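You operate a simulated robot arm through the tools that you are given. There is no shell and no other tool.

Carry out the task below with a simulated two-armed robot. There is one attempt and no reset: what you move stays moved.

Task
Set 5 mm stitches and sew the swatch in the slide plate.
Fine: switch the power on, push the slide in, shut the clamp, press Sew, wait till the run ends, open the clamp; power stays on, slide stays in.

It is judged by the outcome, as a careful person would: the job done as asked, and still so three seconds after it is handed in. It fails if anything else is knocked over, pushed out of place, dropped, spilled or broken.

Robot
Two 6-joint arms with fingered hands on one trunk that stands fixed in place. Base frame: the origin is at the foot of the trunk, x ahead of it, y to its left, z up; the work surface is at about z = 0.8. Units: m, rad, N and s.
The left shoulder is at [0.02, 0.157, 0.829], the right one opposite. With the tool pointing down near the work surface each hand reaches from about 0.34 to 0.84 m from the base axis, measured 20 degrees to its own side. Payload 4.1 kg a hand.
Tool frame (each hand has its own): the origin (TCP) lies between the finger pads and is the grasp point; the fingertips stand 0.033 m ahead of it; z points along the fingers, y is the line along which they close. The gripper opens to 0.112 m; its body begins 0.039 m behind the TCP. The gripper is a hand of 4 fingers: y runs from the thumb to the fingers, the wrist lies at [-0.016, -0.118, -0.2] in the tool frame, and closing takes about 1.5 s.
Orientation is that of the tool frame in the base frame, as [roll, pitch, yaw] about the fixed x, y, z axes, in that order (R = Rz(yaw) Ry(pitch) Rx(roll)). With the fingers straight down and the wrist toward the robot, the tool's x, y and z point along [0, 1, 0], [1, 0, 0] and [0, 0, -1] of the base frame.

Tools
- The arms move only by the tool send_rows. It takes "left_increments", "right_increments" or both (then of equal length, played together; a hand with none holds still); each is a list that holds one entry, the list of rows, each a list of 7 numbers: the shift along the tool's x, y, z in mm, then the turn, a rotation vector about the tool's x, y, z in degrees, then the finger opening in mm, from 0 to 112. In form: [[[x, y, z, ax, ay, az, hand], ...]]. A call has 1 to 20 rows; each row shifts and turns the commanded pose from where the row before left it, along the tool's axes as they then stand. Each row takes 0.2 s and may step no farther than 0.05 m and 0.15 rad from the row before; otherwise, or with a gripper value out of range, the whole call is refused. Where a pose cannot be reached the arm comes as near as it can. A force on the tool above 40 N (or 10 N above the force at the start of the call, whichever is more), or a blocked arm, ends the call early, and 0.2 s more pass. Each finger travels about 0.072 m/s and halts on what it meets, pressing with about 34 N; the grip force reading is that of the motor and also rises with nothing between the fingers. The clock runs only during rows and for 0.2 s after the last one: add rows that do not move to give the fingers time. The reply holds the time, the measured pose of the TCP, the force on the tool along the base axes, the opening and the grip force, in the units named above and with some noise, with the torque about the TCP (base axes, N m) and any sound that the robot's microphone picked up, and new pictures: "views" is both (left out), scene, wrist or none (wrist: the cameras of the hands that moved).
- Cameras (640 x 400 px; columns grow to the right, rows downward): "scene" is now at [0.0507, -0.0317, 1.46]; the picture's right is [-0.36, -0.93, 0.00], its down [-0.55, 0.21, -0.81] and it looks along [0.76, -0.29, -0.58] (base axes); focal length 328 px, centre (320, 200). "left" rides on the left gripper at [-0.066, -0.089, -0.13] in its tool frame; the picture's right is [-0.79, -0.29, 0.54], its down [0.55, -0.71, 0.44] and it looks along [0.26, 0.64, 0.72] (tool axes); focal length 247 px, centre (320, 200). "right" rides on the right gripper at [0.066, -0.089, -0.13] in its tool frame; the picture's right is [-0.79, 0.29, -0.54], its down [-0.55, -0.71, 0.44] and it looks along [-0.26, 0.64, 0.72] (tool axes); focal length 247 px, centre (320, 200).
- preshape(shape, hand): the hand has 4 fingers and takes this shape, open, in about a second: jaw (thumb against the fingers, like two jaws); tri (thumb and two fingers); tip (a fingertip pinch); poke (one finger out to press); point (the index stretched); flat (the hand flat); cup (the hand cupped); fist (a fist). The gripper value then closes the fingers along that shape, each until it touches; the sizes above hold for jaw. It gives what a move gives, with no picture.
- head_to(pan, tilt): turns the head with the scene camera to pan (to the left, within 1.501 rad either way) and tilt (down, from -0.506 to 1.204), counted from straight ahead of the robot. It gives what a move gives, and a new picture of the scene camera.
- pixel_to_xyz(camera, pixels): for up to 12 pixels [column, row] of the newest picture of that camera ("zoom" is the newest enlarged one), the place [x, y, z] in the base frame of the surface seen there, good to about 0.002 m. The clock stands still meanwhile.
- close_up(camera, box): a new picture of the part [left, top, right, bottom] of that camera's present view, enlarged. The clock stands still meanwhile.
- hand_in(): hands the job in; it is judged then, once.

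Open the grippers and draw the arms clear of the work before you hand the job in, unless the task says otherwise.

The tools are called after "Request:" as a command line: name --argument value ..., lists and objects as JSON in quotes. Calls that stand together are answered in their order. send_rows: Moves the arms, as the interface text tells. Its arguments: {"type":"object","properties":{"left_increments":{"type":"array","items":{"type":"array","items":{"type":"array","items":{"type":"number"}}}},"right_increments":{"type":"array","items":{"type":"array","items":{"type":"array","items":{"type":"number"}}}},"views":{"type":"string","enum":["both","scene","wrist","none"]}},"required":[]} The other tools are called the same way: preshape (shape, hand) gives the hand a shape; head_to (pan, tilt) turns the head that bears the scene camera; pixel_to_xyz (camera, pixels) gives the place of the surface under pixels of a picture; close_up (camera, box) takes an enlarged picture of a part of a camera's view; hand_in () hands the job in.

At the start:

```text
t: 0.0
left_tool_pos: [0.4619, -0.0336, 1.1333]
left_ee_rot: [3.14, -0.001, 1.044]
left_wrist_force: [0.0, -0.3, -0.2]
left_moment: [0.01, 0.02, 0.01]
left_finger_gap: 0.1113
left_gripper_force: 0.1
left_shape: jaw
right_tool_pos: [0.3688, -0.4215, 1.2063]
right_ee_rot: [3.141, 0.001, 1.044]
right_wrist_force: [0.3, -0.8, 0.2]
right_moment: [0.04, 0.01, -0.02]
right_finger_gap: 0.1117
right_gripper_force: 0.0
right_shape: jaw
head pan, tilt (commanded): [-0.363, 0.623]
```

scene: 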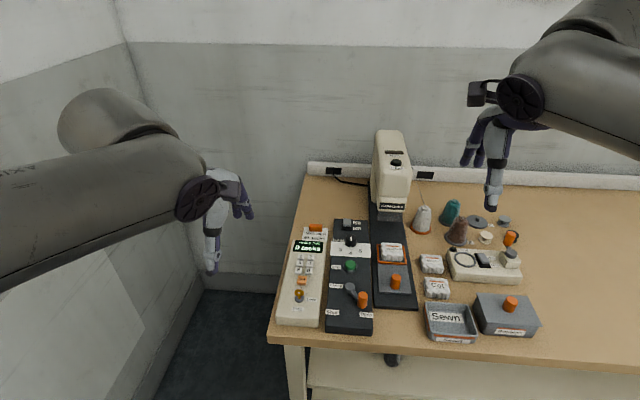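
right: 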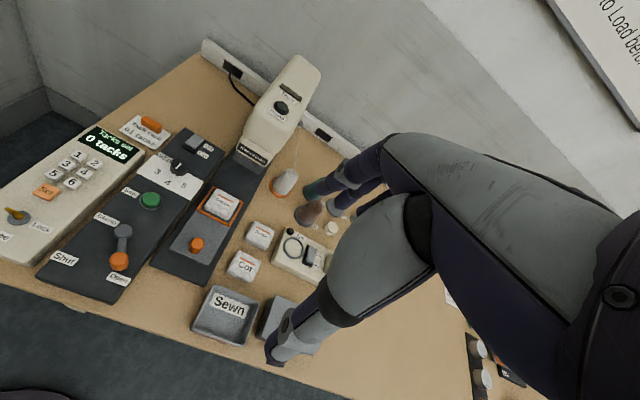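
left: 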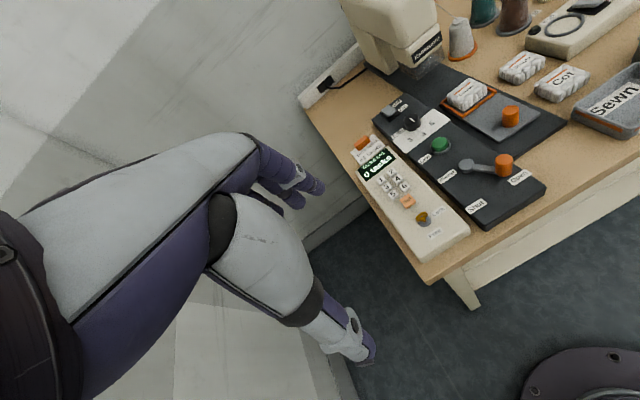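

The scene shows the sewing machine with control box around (350,280) and a keypad panel around (300,280). I take close-ups to read the labels.

Request:
close_up --camera "scene" --box '[270, 210, 430, 340]'

Request:
close_up --camera "right" --box '[0, 80, 260, 310]'

Request:
close_up --camera "left" --box '[330, 40, 570, 260]'

```text
3.08 times, centred on (350, 275) of scene
```

zoom: 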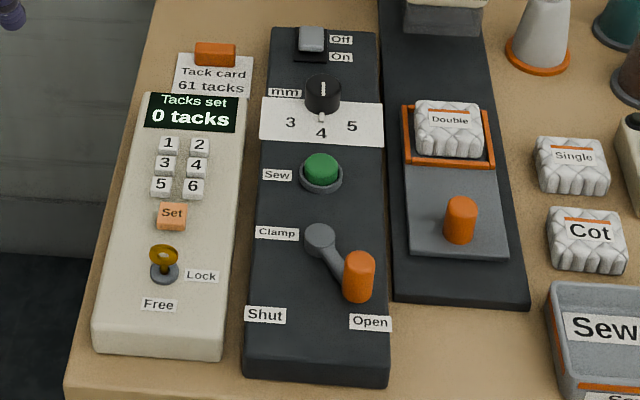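

```text
1.74 times, centred on (130, 195) of right
```

zoom: 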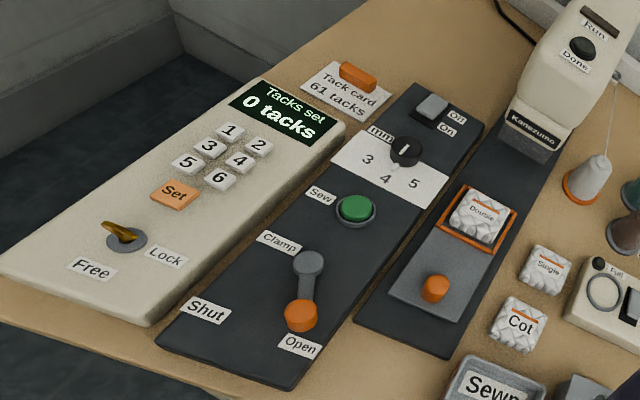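

```text
1.82 times, centred on (450, 150) of left
```

zoom: 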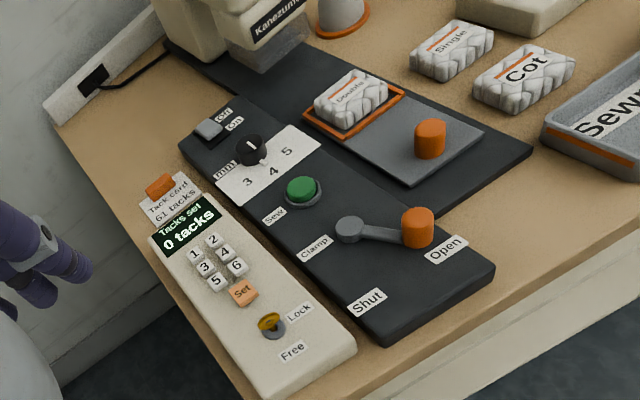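

Next I look at the machine head with its Run/Done lamp, and zoom tighter on the dial, key and switch.

Request:
close_up --camera "scene" --box '[360, 120, 430, 220]'

Request:
close_up --camera "scene" --box '[325, 212, 375, 255]'

Request:
close_up --camera "left" --box '[400, 180, 470, 250]'

Request:
close_up --camera "scene" --box '[400, 180, 560, 350]'

```text
4.00 times, centred on (395, 170) of scene
```

zoom: 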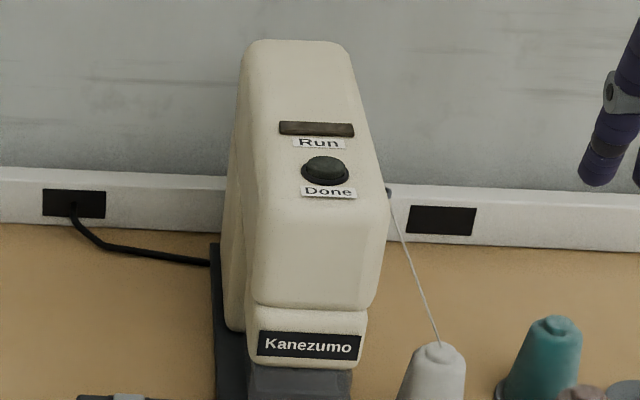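

```text
9.30 times, centred on (350, 234) of scene
```

zoom: 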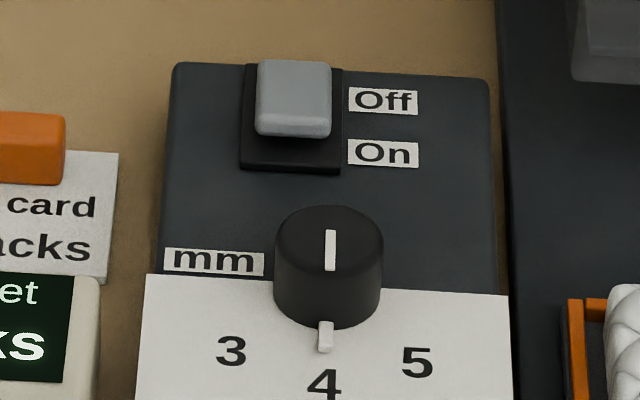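

```text
5.71 times, centred on (435, 215) of left
```

zoom: 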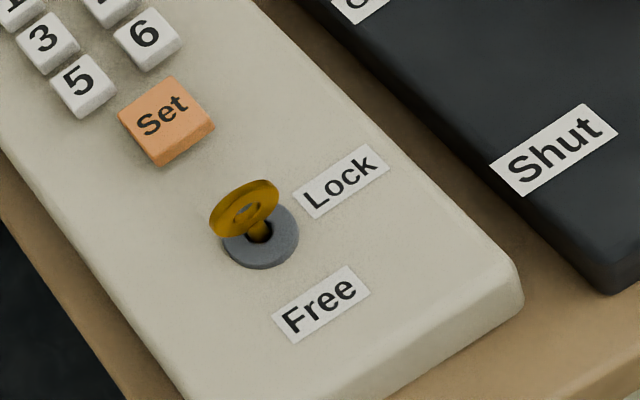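

```text
2.35 times, centred on (480, 265) of scene
```

zoom: 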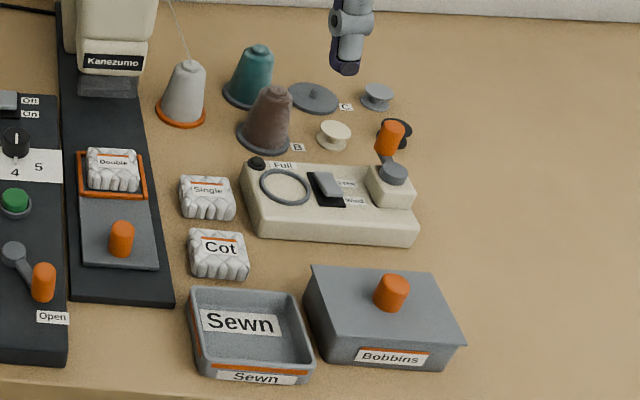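

Dial points to 4, power Off, clamp Open, slide out. Now I measure positions; first the controls in a fresh close-up of the scene.

Request:
close_up --camera "scene" --box '[320, 210, 420, 340]'

```text
3.08 times, centred on (370, 275) of scene
```

zoom: 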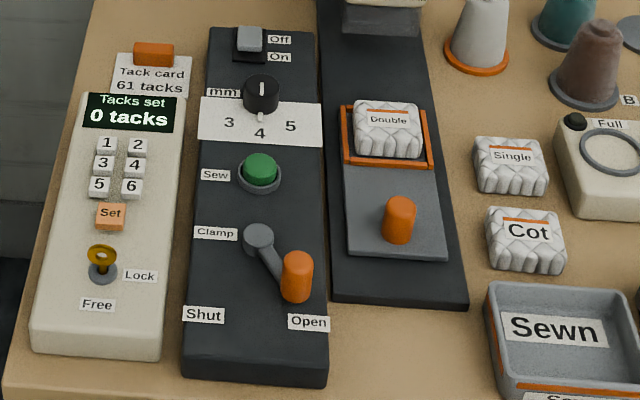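

I sample points on the switch, dial, button, clamp pivot and knob, slide knob and plate corners.

Request:
pixel_to_xyz --camera "zoom" --pixels '[[249, 37], [262, 85], [260, 118], [262, 165], [258, 235], [298, 262], [295, 295], [399, 207], [398, 238], [347, 252], [447, 257], [388, 115]]'

Request:
pixel_to_xyz --camera "zoom" --pixels '[[249, 55], [210, 32], [312, 34], [186, 355], [326, 370], [333, 297], [467, 302], [345, 160], [435, 165], [291, 126], [229, 122], [260, 133]]'

Request:
pixel_to_xyz --camera "zoom" --pixels '[[270, 262], [203, 315], [308, 322], [240, 220], [100, 250], [152, 50], [376, 20], [400, 300], [300, 350], [330, 200], [395, 178], [262, 192]]'

```text
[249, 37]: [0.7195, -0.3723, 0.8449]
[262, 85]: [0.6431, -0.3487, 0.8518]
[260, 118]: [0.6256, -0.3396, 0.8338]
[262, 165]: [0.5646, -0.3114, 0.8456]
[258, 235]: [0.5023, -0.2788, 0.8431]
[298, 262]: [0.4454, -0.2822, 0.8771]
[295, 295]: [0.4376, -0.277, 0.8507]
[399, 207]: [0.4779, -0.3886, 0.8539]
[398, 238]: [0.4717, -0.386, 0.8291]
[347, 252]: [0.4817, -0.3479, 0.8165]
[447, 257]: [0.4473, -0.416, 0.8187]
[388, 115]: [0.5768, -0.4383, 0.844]
```

```text
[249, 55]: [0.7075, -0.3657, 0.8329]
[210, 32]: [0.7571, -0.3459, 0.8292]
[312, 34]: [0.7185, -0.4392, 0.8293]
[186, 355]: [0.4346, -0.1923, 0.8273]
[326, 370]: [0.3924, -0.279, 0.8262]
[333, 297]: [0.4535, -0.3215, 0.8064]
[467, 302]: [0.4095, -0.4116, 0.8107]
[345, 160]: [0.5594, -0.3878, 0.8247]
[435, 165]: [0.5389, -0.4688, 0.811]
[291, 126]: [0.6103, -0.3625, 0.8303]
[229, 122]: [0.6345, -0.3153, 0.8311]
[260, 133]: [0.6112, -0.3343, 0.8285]
```

```text
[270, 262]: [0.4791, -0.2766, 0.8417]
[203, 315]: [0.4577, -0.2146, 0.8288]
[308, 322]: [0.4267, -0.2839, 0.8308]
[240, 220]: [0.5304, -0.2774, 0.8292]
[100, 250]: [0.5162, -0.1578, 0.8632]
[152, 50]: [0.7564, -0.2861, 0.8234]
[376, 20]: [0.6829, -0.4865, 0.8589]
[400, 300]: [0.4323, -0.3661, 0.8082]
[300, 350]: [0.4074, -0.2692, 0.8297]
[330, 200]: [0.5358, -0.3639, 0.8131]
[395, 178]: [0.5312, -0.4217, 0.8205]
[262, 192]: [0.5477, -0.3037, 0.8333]
```

The panel axes run along f≈(0.90,-0.43) and right≈(-0.43,-0.90), top z≈0.829; dial centre ≈[0.641,-0.348], clamp knob ≈[0.445,-0.282]. I look at the hands' shape before moving.

Request:
close_up --camera "scene" --box '[440, 60, 580, 220]'

Request:
close_up --camera "scene" --box '[160, 150, 290, 280]'

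Request:
pixel_to_xyz --camera "scene" --pixels '[[395, 195], [393, 140], [380, 210], [405, 210], [330, 130], [110, 250], [245, 130], [397, 163], [212, 265], [248, 210], [493, 205], [468, 160]]'

```text
2.50 times, centred on (510, 140) of scene
```

zoom: 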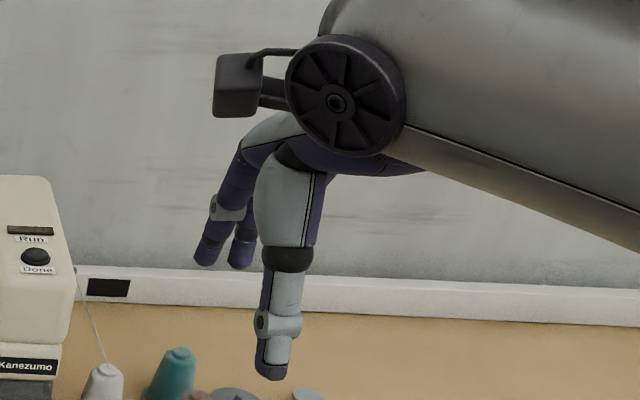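

```text
3.08 times, centred on (225, 215) of scene
```

zoom: 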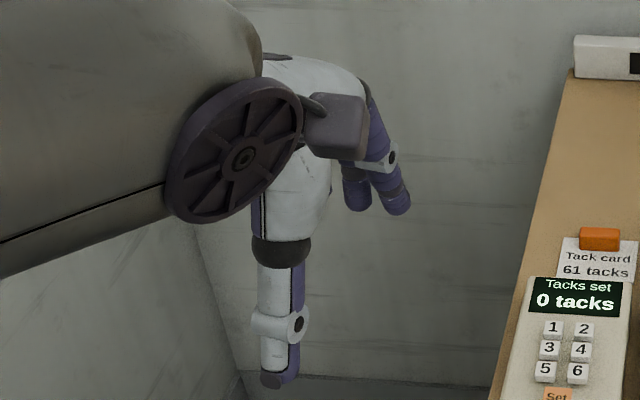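

```text
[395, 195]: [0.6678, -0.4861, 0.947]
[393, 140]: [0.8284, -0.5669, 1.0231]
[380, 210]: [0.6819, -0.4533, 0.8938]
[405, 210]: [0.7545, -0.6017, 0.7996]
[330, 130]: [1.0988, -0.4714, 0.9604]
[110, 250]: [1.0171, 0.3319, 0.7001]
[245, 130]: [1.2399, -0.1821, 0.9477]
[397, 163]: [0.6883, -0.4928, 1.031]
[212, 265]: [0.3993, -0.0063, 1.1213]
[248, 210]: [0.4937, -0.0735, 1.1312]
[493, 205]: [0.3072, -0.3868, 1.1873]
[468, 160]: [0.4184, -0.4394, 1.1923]
```

The hand is thumb (robot side) against fingers (far side), pointing down. I set the right hand to "tri" for the round dial and move it above the dial at about z=1.0.

Request:
preshape --hand "right" --shape "tri"

Request:
send_rows --right_increments '[[[25, 24.75, 25.75, 0, 0, 0, 112], [25, 24.75, 25.75, 0, 0, 0, 112], [25, 24.75, 25.75, 0, 0, 0, 112], [25, 24.75, 25.75, 0, 0, 0, 112], [25, 24.75, 25.75, 0, 0, 0, 112], [25, 24.75, 25.75, 0, 0, 0, 112], [25, 24.75, 25.75, 0, 0, 0, 112], [25, 24.75, 25.75, 0, 0, 0, 112]]]' --views "both"

```text
t: 0.9
left_tool_pos: [0.463, -0.0338, 1.1322]
left_ee_rot: [3.14, -0.001, 1.046]
left_wrist_force: [0.6, 0.4, 0.0]
left_moment: [0.0, 0.0, 0.01]
left_finger_gap: 0.1114
left_gripper_force: 0.1
left_shape: jaw
right_tool_pos: [0.3699, -0.4222, 1.2073]
right_ee_rot: [-3.141, 0.0, 1.046]
right_wrist_force: [0.5, -0.3, 0.2]
right_moment: [0.0, 0.0, 0.01]
right_finger_gap: 0.1116
right_gripper_force: 0.1
right_shape: tri
head pan, tilt (commanded): [-0.363, 0.623]
```

```text
t: 2.7
left_tool_pos: [0.4617, -0.0326, 1.1329]
left_ee_rot: [3.14, 0.001, 1.043]
left_wrist_force: [-0.2, -0.3, 0.3]
left_moment: [0.03, -0.02, -0.02]
left_finger_gap: 0.1117
left_gripper_force: 0.1
left_shape: jaw
right_tool_pos: [0.6423, -0.3492, 1.0037]
right_ee_rot: [3.139, 0.0, 1.047]
right_wrist_force: [-0.7, 0.2, -0.5]
right_moment: [0.0, 0.0, -0.03]
right_finger_gap: 0.1116
right_gripper_force: 0.0
right_shape: tri
head pan, tilt (commanded): [-0.363, 0.623]
```

scene: 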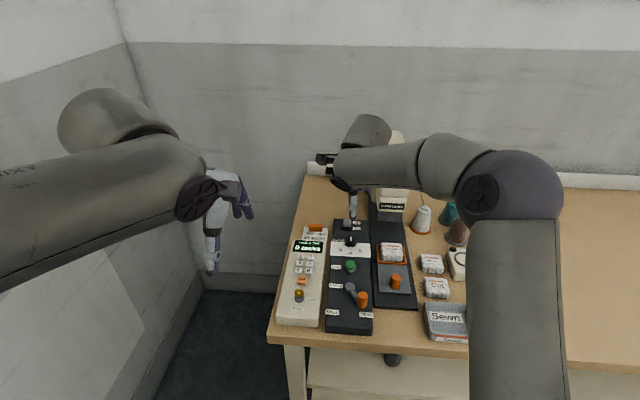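
right: 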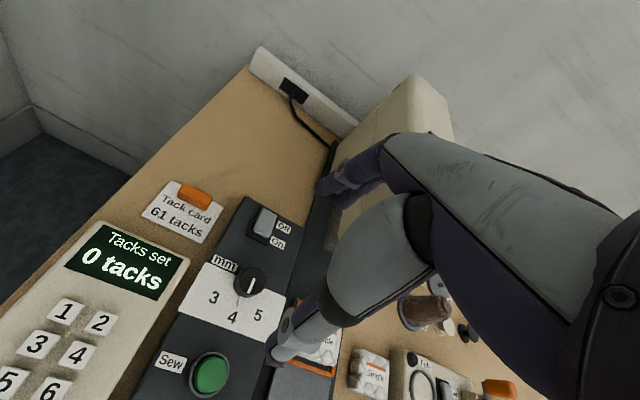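

The move is accurate and the right wrist camera sees the dial at (250,281) and the switch at (265,222). I zoom in and measure dial and switch again from here.

Request:
close_up --camera "right" --box '[170, 180, 330, 330]'

```text
2.67 times, centred on (250, 255) of right
```

zoom: 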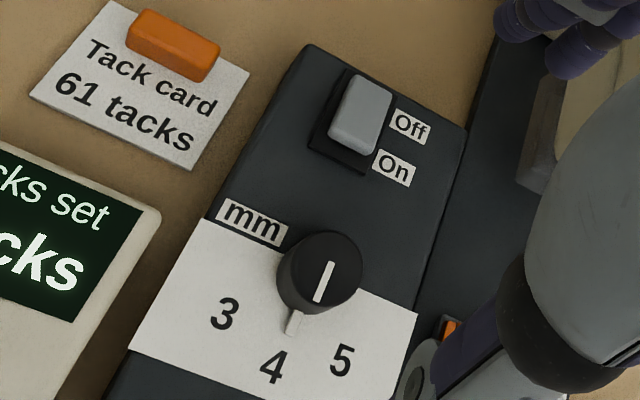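

I sample the dial top's rim, the pointer tip, and the switch block's corners.

Request:
pixel_to_xyz --camera "zoom" --pixels '[[325, 265], [290, 258], [358, 275], [333, 238], [312, 295], [292, 328], [285, 300], [362, 80], [344, 105], [386, 112], [368, 148], [335, 140]]'

Request:
pixel_to_xyz --camera "zoom" --pixels '[[352, 168], [315, 150], [347, 72], [391, 95], [373, 155], [332, 148], [300, 60], [466, 132], [340, 355], [272, 366], [222, 312], [345, 225]]'

```text
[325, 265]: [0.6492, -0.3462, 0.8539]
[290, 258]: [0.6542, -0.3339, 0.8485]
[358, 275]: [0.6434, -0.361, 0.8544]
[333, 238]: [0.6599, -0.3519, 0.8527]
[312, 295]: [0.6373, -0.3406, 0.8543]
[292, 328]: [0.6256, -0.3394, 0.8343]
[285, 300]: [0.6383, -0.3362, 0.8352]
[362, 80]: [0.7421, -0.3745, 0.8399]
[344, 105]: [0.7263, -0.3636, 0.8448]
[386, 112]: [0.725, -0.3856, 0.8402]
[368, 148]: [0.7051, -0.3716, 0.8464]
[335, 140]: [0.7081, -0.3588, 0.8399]
```

```text
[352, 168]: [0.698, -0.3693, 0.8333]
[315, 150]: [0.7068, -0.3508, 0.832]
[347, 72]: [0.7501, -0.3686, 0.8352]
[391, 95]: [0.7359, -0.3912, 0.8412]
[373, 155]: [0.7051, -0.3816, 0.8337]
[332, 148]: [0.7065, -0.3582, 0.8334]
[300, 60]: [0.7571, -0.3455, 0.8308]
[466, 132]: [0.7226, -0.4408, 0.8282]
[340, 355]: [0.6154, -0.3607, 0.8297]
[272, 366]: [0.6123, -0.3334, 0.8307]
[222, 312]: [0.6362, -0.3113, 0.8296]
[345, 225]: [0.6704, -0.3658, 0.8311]
```

Dial centre refined to ≈[0.649,-0.347], radius ≈15 mm, top z≈0.854, pointer nib low on the robot side. I rotate the hand by 8° clockwise, centre it and descend to z≈0.92 with the gap at 70 mm.

Request:
send_rows --right_increments '[[[2.6, 2.2, 27, 0, 0, 4, 80], [2.6, 2.2, 27, 0, 0, 4, 70], [0, 0, 27, 0, 0, 0, 70], [0, 0, 0, 0, 0, 0, 70]]]' --views "both"

```text
t: 3.7
left_tool_pos: [0.4631, -0.0343, 1.132]
left_ee_rot: [3.14, 0.0, 1.045]
left_wrist_force: [0.2, 0.1, 0.6]
left_moment: [-0.04, -0.01, 0.01]
left_finger_gap: 0.1114
left_gripper_force: 0.1
left_shape: jaw
right_tool_pos: [0.6482, -0.3457, 0.9216]
right_ee_rot: [-3.141, 0.001, 0.906]
right_wrist_force: [0.4, 0.5, 0.1]
right_moment: [0.01, 0.0, 0.01]
right_finger_gap: 0.0702
right_gripper_force: 0.2
right_shape: tri
head pan, tilt (commanded): [-0.363, 0.623]
```

scene: 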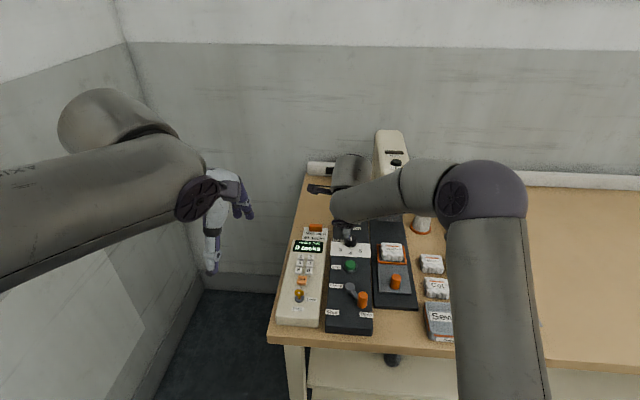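
right: 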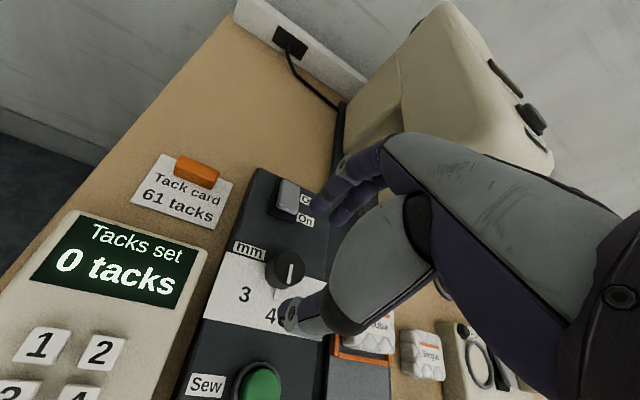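

The hand is centred over the dial with tips about 35 mm above its top. I check the finger and machine-head clearances before descending.

Request:
close_up --camera "right" --box '[230, 120, 450, 340]'

Request:
pixel_to_xyz --camera "right" --pixels '[[340, 215], [325, 200], [350, 165], [295, 318], [286, 268], [275, 250], [303, 268], [420, 120], [510, 160], [380, 110], [375, 195]]'

```text
1.82 times, centred on (340, 230) of right
```

zoom: 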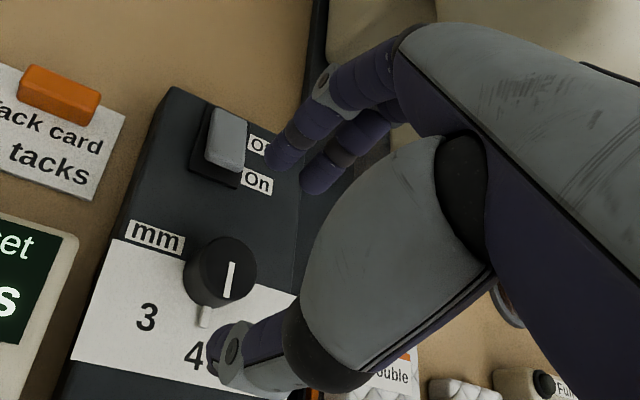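

```text
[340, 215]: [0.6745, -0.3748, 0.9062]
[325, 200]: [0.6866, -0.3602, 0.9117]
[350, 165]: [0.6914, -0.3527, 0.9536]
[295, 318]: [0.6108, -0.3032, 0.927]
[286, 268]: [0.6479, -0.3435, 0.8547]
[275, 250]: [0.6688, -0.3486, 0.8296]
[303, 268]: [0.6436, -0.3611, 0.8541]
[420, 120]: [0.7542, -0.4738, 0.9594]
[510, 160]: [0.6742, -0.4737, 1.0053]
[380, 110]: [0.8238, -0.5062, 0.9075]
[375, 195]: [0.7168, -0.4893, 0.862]
```

Thumb tip ~[0.611,-0.303], fingertips ~[0.68,-0.367], symmetric about the dial; machine head is ~6 cm beyond. I lower to z≈0.872 (tips above the nib), still open.

Request:
send_rows --right_increments '[[[0, 0, 17, 0, 0, 0, 60], [0, 0, 17, 0, 0, 0, 60], [0, 0, 15, 0, 0, 0, 60], [0, 0, 0, 0, 0, 0, 60]]]' --views "wrist"

```text
t: 4.7
left_tool_pos: [0.4619, -0.0342, 1.1301]
left_ee_rot: [3.14, -0.001, 1.047]
left_wrist_force: [-0.4, 0.0, -0.2]
left_moment: [0.03, -0.01, 0.01]
left_finger_gap: 0.1117
left_gripper_force: 0.1
left_shape: jaw
right_tool_pos: [0.648, -0.3457, 0.8714]
right_ee_rot: [-3.141, 0.001, 0.907]
right_wrist_force: [-0.3, -0.3, -0.7]
right_moment: [0.0, 0.0, 0.0]
right_finger_gap: 0.0606
right_gripper_force: 0.1
right_shape: tri
head pan, tilt (commanded): [-0.363, 0.623]
```

right: 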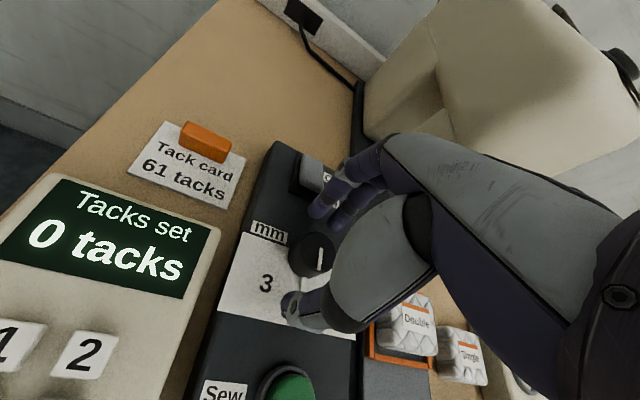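

The fingers straddle the dial, no contact forces. I close onto it.

Request:
send_rows --right_increments '[[[0, 0, 0, 0, 0, 0, 40], [0, 0, 0, 0, 0, 0, 20], [0, 0, 0, 0, 0, 0, 15], [0, 0, 0, 0, 0, 0, 15], [0, 0, 0, 0, 0, 0, 15]]]' --views "wrist"

Request:
close_up --camera "right" --box '[230, 140, 400, 340]'

```text
t: 5.9
left_tool_pos: [0.4628, -0.0338, 1.1324]
left_ee_rot: [3.139, -0.001, 1.045]
left_wrist_force: [0.2, 0.5, 0.9]
left_moment: [0.01, 0.02, -0.02]
left_finger_gap: 0.1113
left_gripper_force: 0.1
left_shape: jaw
right_tool_pos: [0.6468, -0.3459, 0.8713]
right_ee_rot: [-3.14, 0.0, 0.905]
right_wrist_force: [0.7, -0.6, -0.2]
right_moment: [-0.08, -0.06, 0.03]
right_finger_gap: 0.0221
right_gripper_force: 34.0
right_shape: tri
head pan, tilt (commanded): [-0.363, 0.623]
```

right: 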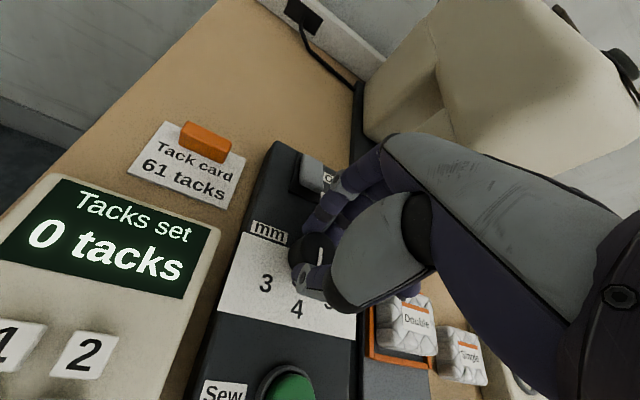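

```text
2.00 times, centred on (315, 240) of right
```

zoom: 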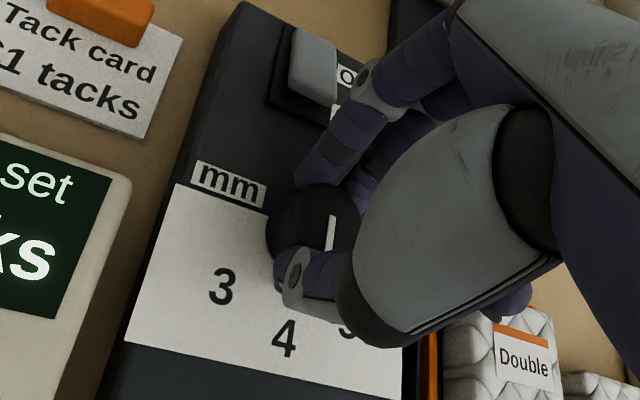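

Grip is firm on the dial (gap 22 mm, 34 N). I turn the hand counter-clockwise (seen from above) about 48° in small steps.

Request:
send_rows --right_increments '[[[0, 0, 0, 0, 0, -6, 15], [0, 0, 0, 0, 0, -6, 15], [0, 0, 0, 0, 0, -6, 15], [0, 0, 0, 0, 0, -6, 15]]]' --views "wrist"

Request:
close_up --camera "right" --box '[230, 140, 400, 340]'

```text
t: 6.9
left_tool_pos: [0.4622, -0.0343, 1.1327]
left_ee_rot: [3.139, 0.0, 1.043]
left_wrist_force: [0.5, 0.2, -0.4]
left_moment: [0.03, -0.01, -0.01]
left_finger_gap: 0.1116
left_gripper_force: 0.1
left_shape: jaw
right_tool_pos: [0.6476, -0.3474, 0.8716]
right_ee_rot: [-3.141, 0.0, 1.327]
right_wrist_force: [-9.9, -0.4, 8.2]
right_moment: [0.02, 0.33, 0.0]
right_finger_gap: 0.0224
right_gripper_force: 33.7
right_shape: tri
head pan, tilt (commanded): [-0.363, 0.623]
```

right: 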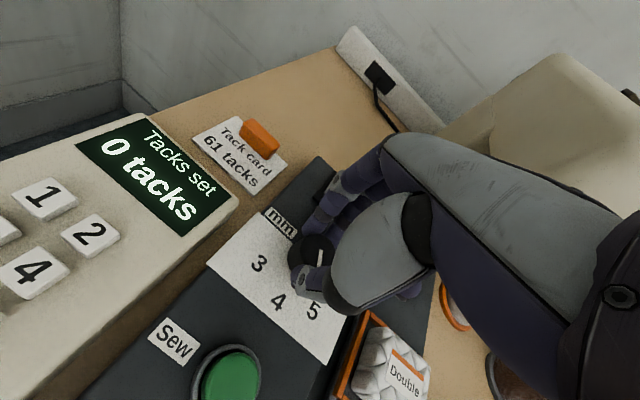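

```text
2.00 times, centred on (315, 240) of right
```

zoom: 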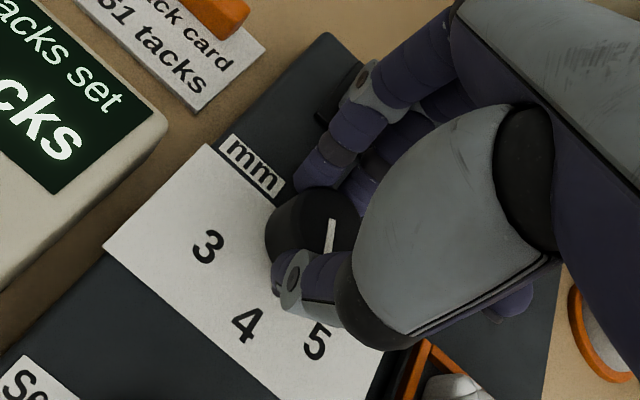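

The dial's white line keeps its place relative to the hand, so the dial is turning with it (24° so far). I continue another 24°.

Request:
send_rows --right_increments '[[[0, 0, 0, 0, 0, -6, 15], [0, 0, 0, 0, 0, -6, 15], [0, 0, 0, 0, 0, -6, 15], [0, 0, 0, 0, 0, -6, 15]]]' --views "wrist"

Request:
close_up --camera "right" --box '[230, 140, 400, 340]'

```text
t: 7.9
left_tool_pos: [0.4604, -0.0342, 1.1329]
left_ee_rot: [3.141, 0.001, 1.045]
left_wrist_force: [0.3, -0.1, 0.3]
left_moment: [0.0, 0.0, 0.01]
left_finger_gap: 0.1118
left_gripper_force: 0.1
left_shape: jaw
right_tool_pos: [0.6473, -0.3459, 0.871]
right_ee_rot: [3.139, 0.0, 1.743]
right_wrist_force: [-11.4, -5.6, 8.3]
right_moment: [-0.16, 0.46, -0.02]
right_finger_gap: 0.022
right_gripper_force: 34.0
right_shape: tri
head pan, tilt (commanded): [-0.363, 0.623]
```

right: 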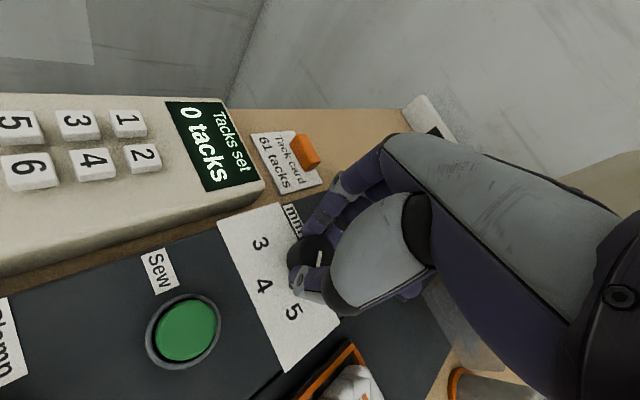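

```text
2.00 times, centred on (315, 240) of right
```

zoom: 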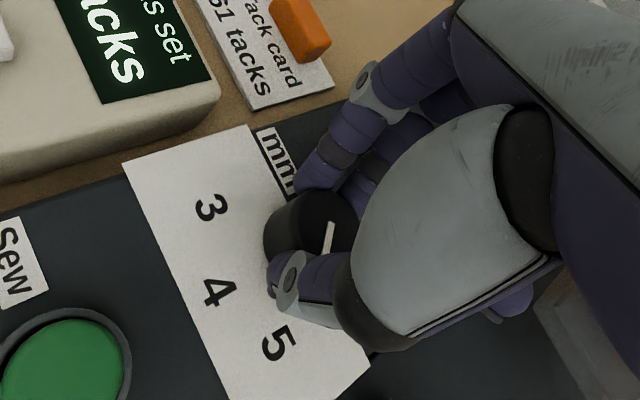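

The dial line now points toward the 5 (hand turned 48° in total). I open the fingers and rise to view the pointer.

Request:
send_rows --right_increments '[[[0, 0, 0, 0, 0, 0, 40], [0, 0, 0, 0, 0, 0, 60], [0, 0, 0, 0, 0, 0, 60], [0, 0, -30, 0, 0, 0, 70], [0, 0, -40, 0, 0, 0, 70], [0, -40, -20, 0, 0, 0, 70], [0, -40, 0, 0, 0, 0, 70]]]' --views "both"

Request:
close_up --camera "right" --box '[200, 120, 400, 300]'

Request:
close_up --camera "scene" --box '[320, 210, 400, 270]'

```text
t: 9.5
left_tool_pos: [0.4624, -0.036, 1.132]
left_ee_rot: [3.141, 0.001, 1.045]
left_wrist_force: [-0.8, -0.5, -0.2]
left_moment: [-0.01, 0.03, -0.01]
left_finger_gap: 0.1118
left_gripper_force: 0.1
left_shape: jaw
right_tool_pos: [0.5707, -0.3584, 0.962]
right_ee_rot: [3.142, -0.001, 1.746]
right_wrist_force: [0.4, -0.3, -0.6]
right_moment: [0.01, 0.0, -0.01]
right_finger_gap: 0.0697
right_gripper_force: 0.1
right_shape: tri
head pan, tilt (commanded): [-0.363, 0.623]
```

scene: 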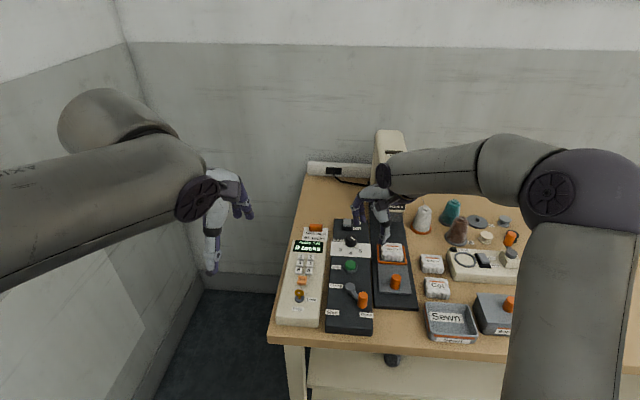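
right: 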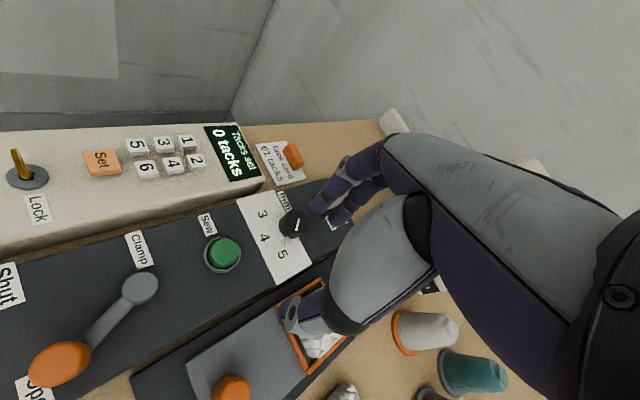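

```text
2.22 times, centred on (300, 210) of right
```

zoom: 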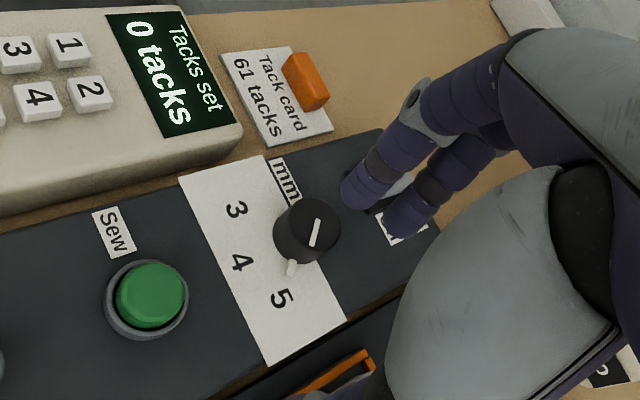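

```text
6.67 times, centred on (360, 240) of scene
```

zoom: 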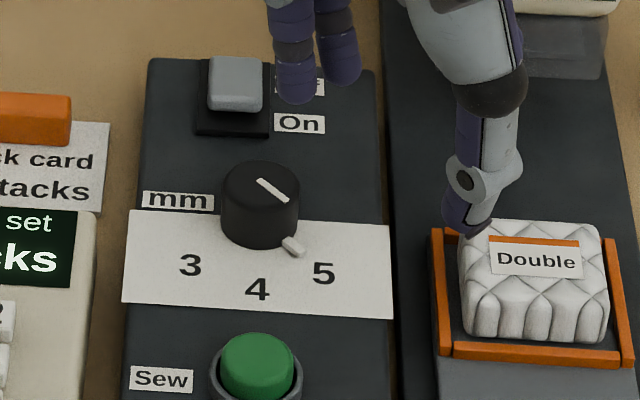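

The pointer nib at (293,246) of the zoom lies on the line toward the 5. I verify numerically.

Request:
pixel_to_xyz --camera "zoom" --pixels '[[297, 248], [285, 238], [323, 273], [257, 290], [190, 266], [260, 190], [235, 75], [215, 105], [258, 108], [235, 118], [270, 185], [285, 200]]'

```text
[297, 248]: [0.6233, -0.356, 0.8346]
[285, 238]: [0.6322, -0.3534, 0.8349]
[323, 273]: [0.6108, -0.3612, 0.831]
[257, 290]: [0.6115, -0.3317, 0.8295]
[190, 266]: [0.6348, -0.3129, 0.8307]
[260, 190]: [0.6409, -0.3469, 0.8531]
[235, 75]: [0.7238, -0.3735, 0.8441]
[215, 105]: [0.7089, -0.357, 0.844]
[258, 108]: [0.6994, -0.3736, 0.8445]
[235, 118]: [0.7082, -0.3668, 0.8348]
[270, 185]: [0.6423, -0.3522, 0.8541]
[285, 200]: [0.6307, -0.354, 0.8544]
```

The pointer direction is ~200° and the 5 is at ~201° from the dial centre: set to 5. Next, the power switch: I rotate back to align with the panel and move over the slider (~[0.7225,-0.373]) at z≈0.94.

Request:
send_rows --right_increments '[[[0, 0, 0, 0, 0, 7.1, 50], [0, 0, 0, 0, 0, 7.1, 50], [0, 0, 0, 0, 0, 7.1, 50], [0, 0, 0, 0, 0, 7.1, 50], [0, 0, 0, 0, 0, 7.1, 50], [13, 35.9, 6, 0, 0, 0, 50], [13, 35.9, 6, 0, 0, 0, 50], [13, 35.9, 5, 0, 0, 0, 50], [13, 35.9, 5, 0, 0, 0, 50], [0, 0, 0, 0, 0, 0, 50]]]' --views "both"

Request:
close_up --camera "right" --box '[220, 120, 420, 340]'

```text
t: 11.7
left_tool_pos: [0.4628, -0.0351, 1.133]
left_ee_rot: [3.14, 0.0, 1.045]
left_wrist_force: [0.6, -0.4, -0.2]
left_moment: [-0.01, 0.0, 0.04]
left_finger_gap: 0.1116
left_gripper_force: 0.0
left_shape: jaw
right_tool_pos: [0.7197, -0.3746, 0.9375]
right_ee_rot: [-3.141, 0.0, 1.126]
right_wrist_force: [-0.4, 0.5, -0.2]
right_moment: [0.02, 0.01, 0.01]
right_finger_gap: 0.0502
right_gripper_force: 0.1
right_shape: tri
head pan, tilt (commanded): [-0.363, 0.623]
```

scene: 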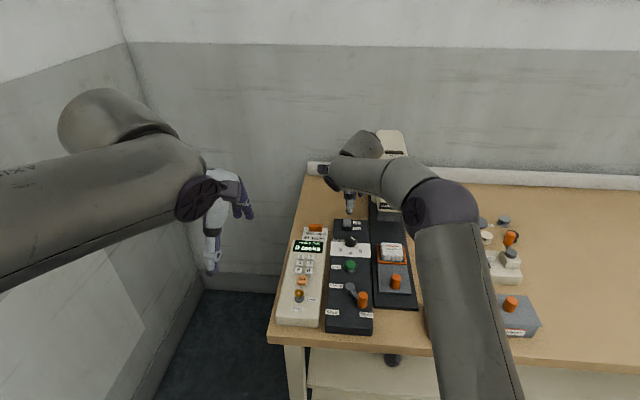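
right: 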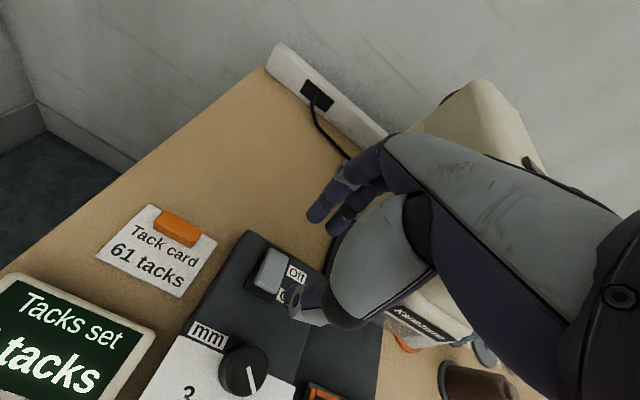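

```text
1.82 times, centred on (320, 230) of right
```

zoom: 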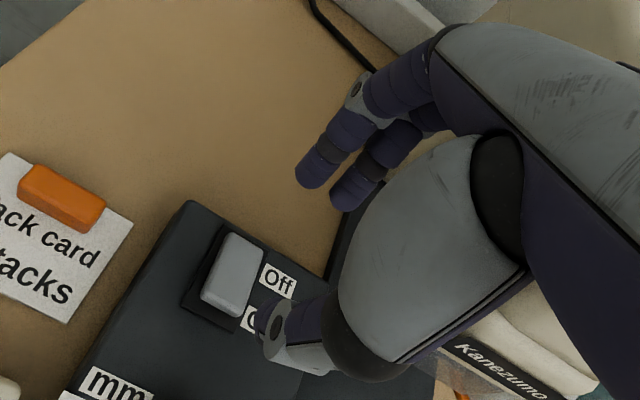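

Now I measure the slider block from this nearer view, plus thumb and fingertip positions.

Request:
pixel_to_xyz --camera "zoom" --pixels '[[233, 272], [236, 236], [259, 246], [206, 288], [234, 305], [222, 318], [230, 332], [222, 226], [188, 305], [305, 185], [340, 205], [265, 335]]'

Request:
pixel_to_xyz --camera "right" --pixels '[[440, 310], [425, 320], [415, 120], [470, 200], [345, 155]]'

```text
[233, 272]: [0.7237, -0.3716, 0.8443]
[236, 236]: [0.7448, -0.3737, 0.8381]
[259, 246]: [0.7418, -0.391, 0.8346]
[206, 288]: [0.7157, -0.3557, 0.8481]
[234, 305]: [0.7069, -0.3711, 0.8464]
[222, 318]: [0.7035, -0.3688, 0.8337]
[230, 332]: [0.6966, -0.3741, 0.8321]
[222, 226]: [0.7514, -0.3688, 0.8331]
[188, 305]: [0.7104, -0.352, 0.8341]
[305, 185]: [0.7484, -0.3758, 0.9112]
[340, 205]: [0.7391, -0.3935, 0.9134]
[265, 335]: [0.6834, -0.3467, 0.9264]
```

```text
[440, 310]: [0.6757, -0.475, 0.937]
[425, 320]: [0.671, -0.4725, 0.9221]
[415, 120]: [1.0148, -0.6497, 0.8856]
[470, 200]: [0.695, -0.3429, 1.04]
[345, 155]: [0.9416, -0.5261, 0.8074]
```

The block's near end reads z≈0.847 and the far end ≈0.837, so it looks like a rocker tilted to Off rather than a slider. I zoom in tight to confirm.

Request:
close_up --camera "right" --box '[235, 225, 315, 315]'

Request:
close_up --camera "scene" --box '[330, 210, 370, 250]'

Request:
pixel_to_xyz --camera "right" --pixels '[[273, 252], [271, 258], [270, 264], [268, 270], [266, 276], [264, 282], [262, 288], [275, 247], [260, 275], [283, 260]]'

```text
4.44 times, centred on (275, 270) of right
```

zoom: 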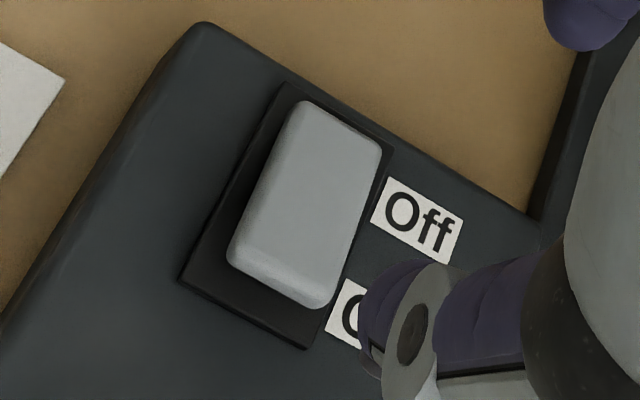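

```text
10.00 times, centred on (350, 230) of scene
```

zoom: 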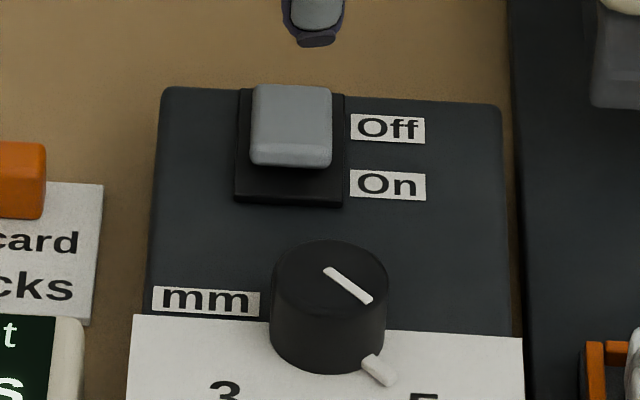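

```text
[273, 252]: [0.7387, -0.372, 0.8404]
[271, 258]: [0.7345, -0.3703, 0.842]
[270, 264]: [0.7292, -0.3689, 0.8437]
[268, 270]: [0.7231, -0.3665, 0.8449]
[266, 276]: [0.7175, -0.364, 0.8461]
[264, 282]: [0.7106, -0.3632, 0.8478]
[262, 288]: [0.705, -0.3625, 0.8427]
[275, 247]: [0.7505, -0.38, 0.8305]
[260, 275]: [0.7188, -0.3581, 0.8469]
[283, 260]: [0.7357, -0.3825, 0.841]
```

Heights rise steadily from 0.840 (far) to 0.848 (near): it is a rocker, so I must press its near (On) end around [0.711,-0.366]. I raise the hand, pull back slightly and take the poke shape.

Request:
send_rows --right_increments '[[[0, 0, -30, 0, 0, 0, 50], [0, 0, -40, 0, 0, 0, 50]]]' --views "none"

Request:
preshape --hand "right" --shape "poke"

Request:
send_rows --right_increments '[[[0, -10, 0, 0, 0, 0, 112], [0, 0, 0, 0, 0, 0, 112]]]' --views "both"

Request:
close_up --camera "right" --box '[220, 100, 460, 340]'

Request:
close_up --camera "scene" --box '[300, 120, 420, 260]'

```text
t: 12.3
left_tool_pos: [0.4623, -0.0339, 1.1322]
left_ee_rot: [3.14, 0.0, 1.046]
left_wrist_force: [0.5, 0.6, -0.8]
left_moment: [0.03, -0.01, -0.05]
left_finger_gap: 0.1114
left_gripper_force: 0.1
left_shape: jaw
right_tool_pos: [0.7202, -0.3759, 1.0063]
right_ee_rot: [-3.14, -0.001, 1.127]
right_wrist_force: [-0.3, -0.2, 0.7]
right_moment: [-0.01, 0.03, -0.01]
right_finger_gap: 0.0502
right_gripper_force: 0.0
right_shape: tri
head pan, tilt (commanded): [-0.363, 0.623]
```

```text
t: 13.2
left_tool_pos: [0.4621, -0.0336, 1.1327]
left_ee_rot: [3.14, 0.0, 1.045]
left_wrist_force: [-0.4, 0.1, 0.2]
left_moment: [0.01, -0.01, 0.0]
left_finger_gap: 0.1114
left_gripper_force: 0.0
left_shape: jaw
right_tool_pos: [0.7197, -0.3744, 1.0078]
right_ee_rot: [3.141, -0.001, 1.124]
right_wrist_force: [-0.5, 0.3, -0.8]
right_moment: [0.0, 0.0, -0.01]
right_finger_gap: 0.0003
right_gripper_force: 0.0
right_shape: poke
head pan, tilt (commanded): [-0.363, 0.623]
```

```text
t: 13.8
left_tool_pos: [0.4621, -0.0331, 1.132]
left_ee_rot: [3.141, 0.002, 1.046]
left_wrist_force: [0.3, 0.7, 0.2]
left_moment: [0.0, 0.01, 0.02]
left_finger_gap: 0.1115
left_gripper_force: 0.0
left_shape: jaw
right_tool_pos: [0.7103, -0.3713, 1.0081]
right_ee_rot: [-3.141, 0.001, 1.124]
right_wrist_force: [0.3, 0.5, 0.7]
right_moment: [-0.03, 0.0, -0.02]
right_finger_gap: 0.0002
right_gripper_force: 0.0
right_shape: poke
head pan, tilt (commanded): [-0.363, 0.623]
```

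scene: 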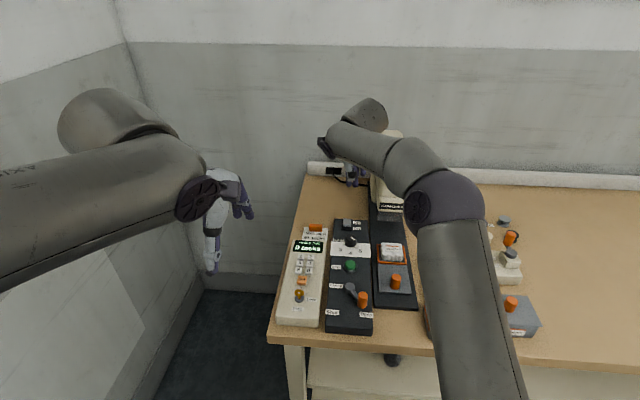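
right: 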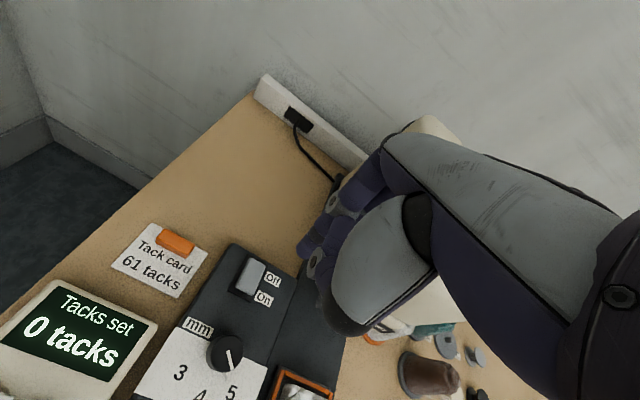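

```text
1.67 times, centred on (340, 220) of right
```

zoom: 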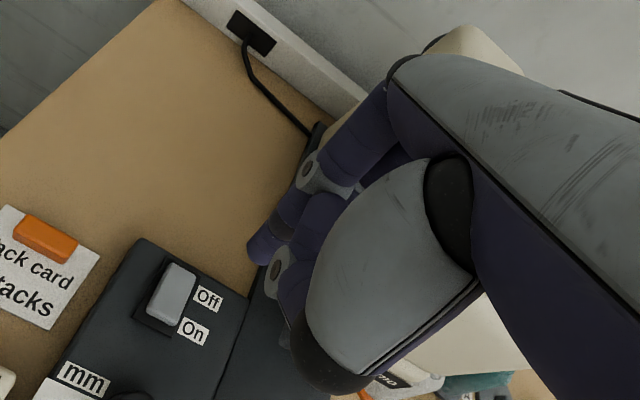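

```text
2.86 times, centred on (360, 190) of scene
```

zoom: 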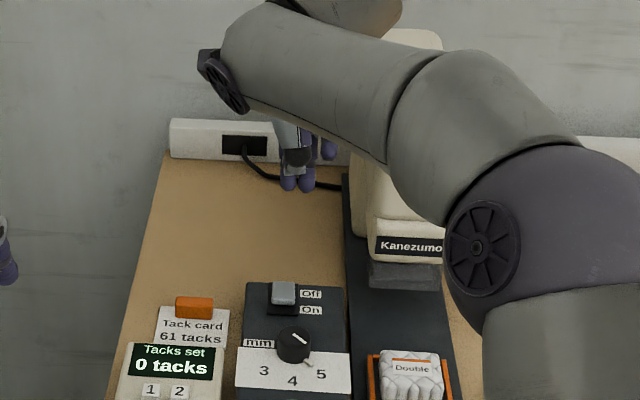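

In the poke shape one fingertip shows at (260,250) of the right zoom, with the thumb tucked beside it at (278,275). I measure the tips.

Request:
close_up --camera "right" --box '[285, 190, 385, 290]'

Request:
close_up --camera "scene" --box '[335, 150, 375, 195]'

Request:
pixel_to_xyz --camera "right" --pixels '[[299, 248], [305, 243], [310, 232], [318, 258], [312, 262], [330, 235], [325, 300]]'

Request:
pixel_to_xyz --camera "scene" --pixels '[[348, 185], [355, 185], [361, 172], [347, 178], [355, 178]]'

```text
4.00 times, centred on (335, 240) of right
```

zoom: 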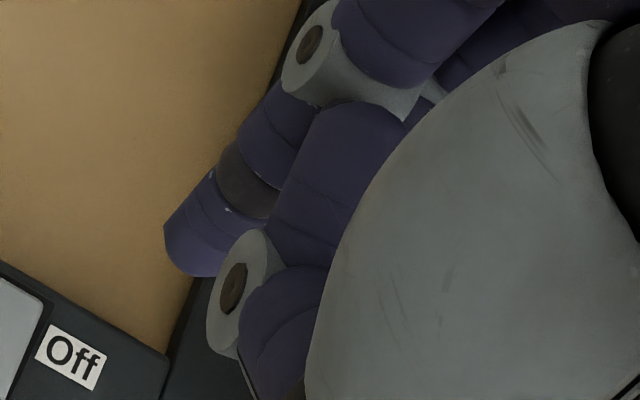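

```text
8.89 times, centred on (355, 172) of scene
```

zoom: 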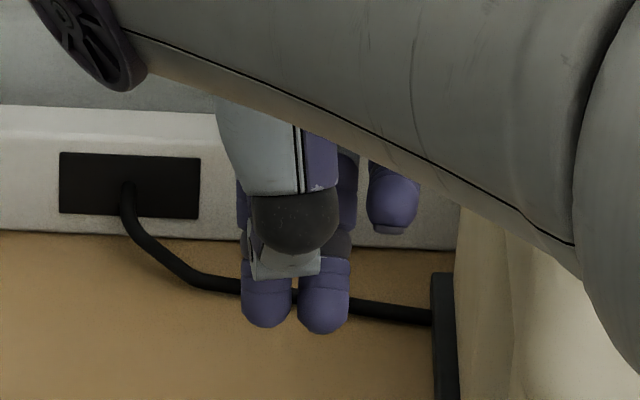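

```text
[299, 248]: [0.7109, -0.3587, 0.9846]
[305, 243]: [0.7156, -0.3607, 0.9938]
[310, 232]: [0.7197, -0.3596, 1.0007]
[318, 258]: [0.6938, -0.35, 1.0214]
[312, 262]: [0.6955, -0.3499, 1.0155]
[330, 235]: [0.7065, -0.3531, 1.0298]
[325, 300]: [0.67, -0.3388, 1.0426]
```

```text
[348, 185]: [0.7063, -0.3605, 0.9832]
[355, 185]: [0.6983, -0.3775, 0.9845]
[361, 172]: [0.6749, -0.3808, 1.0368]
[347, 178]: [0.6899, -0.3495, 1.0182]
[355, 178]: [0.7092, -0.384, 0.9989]
```

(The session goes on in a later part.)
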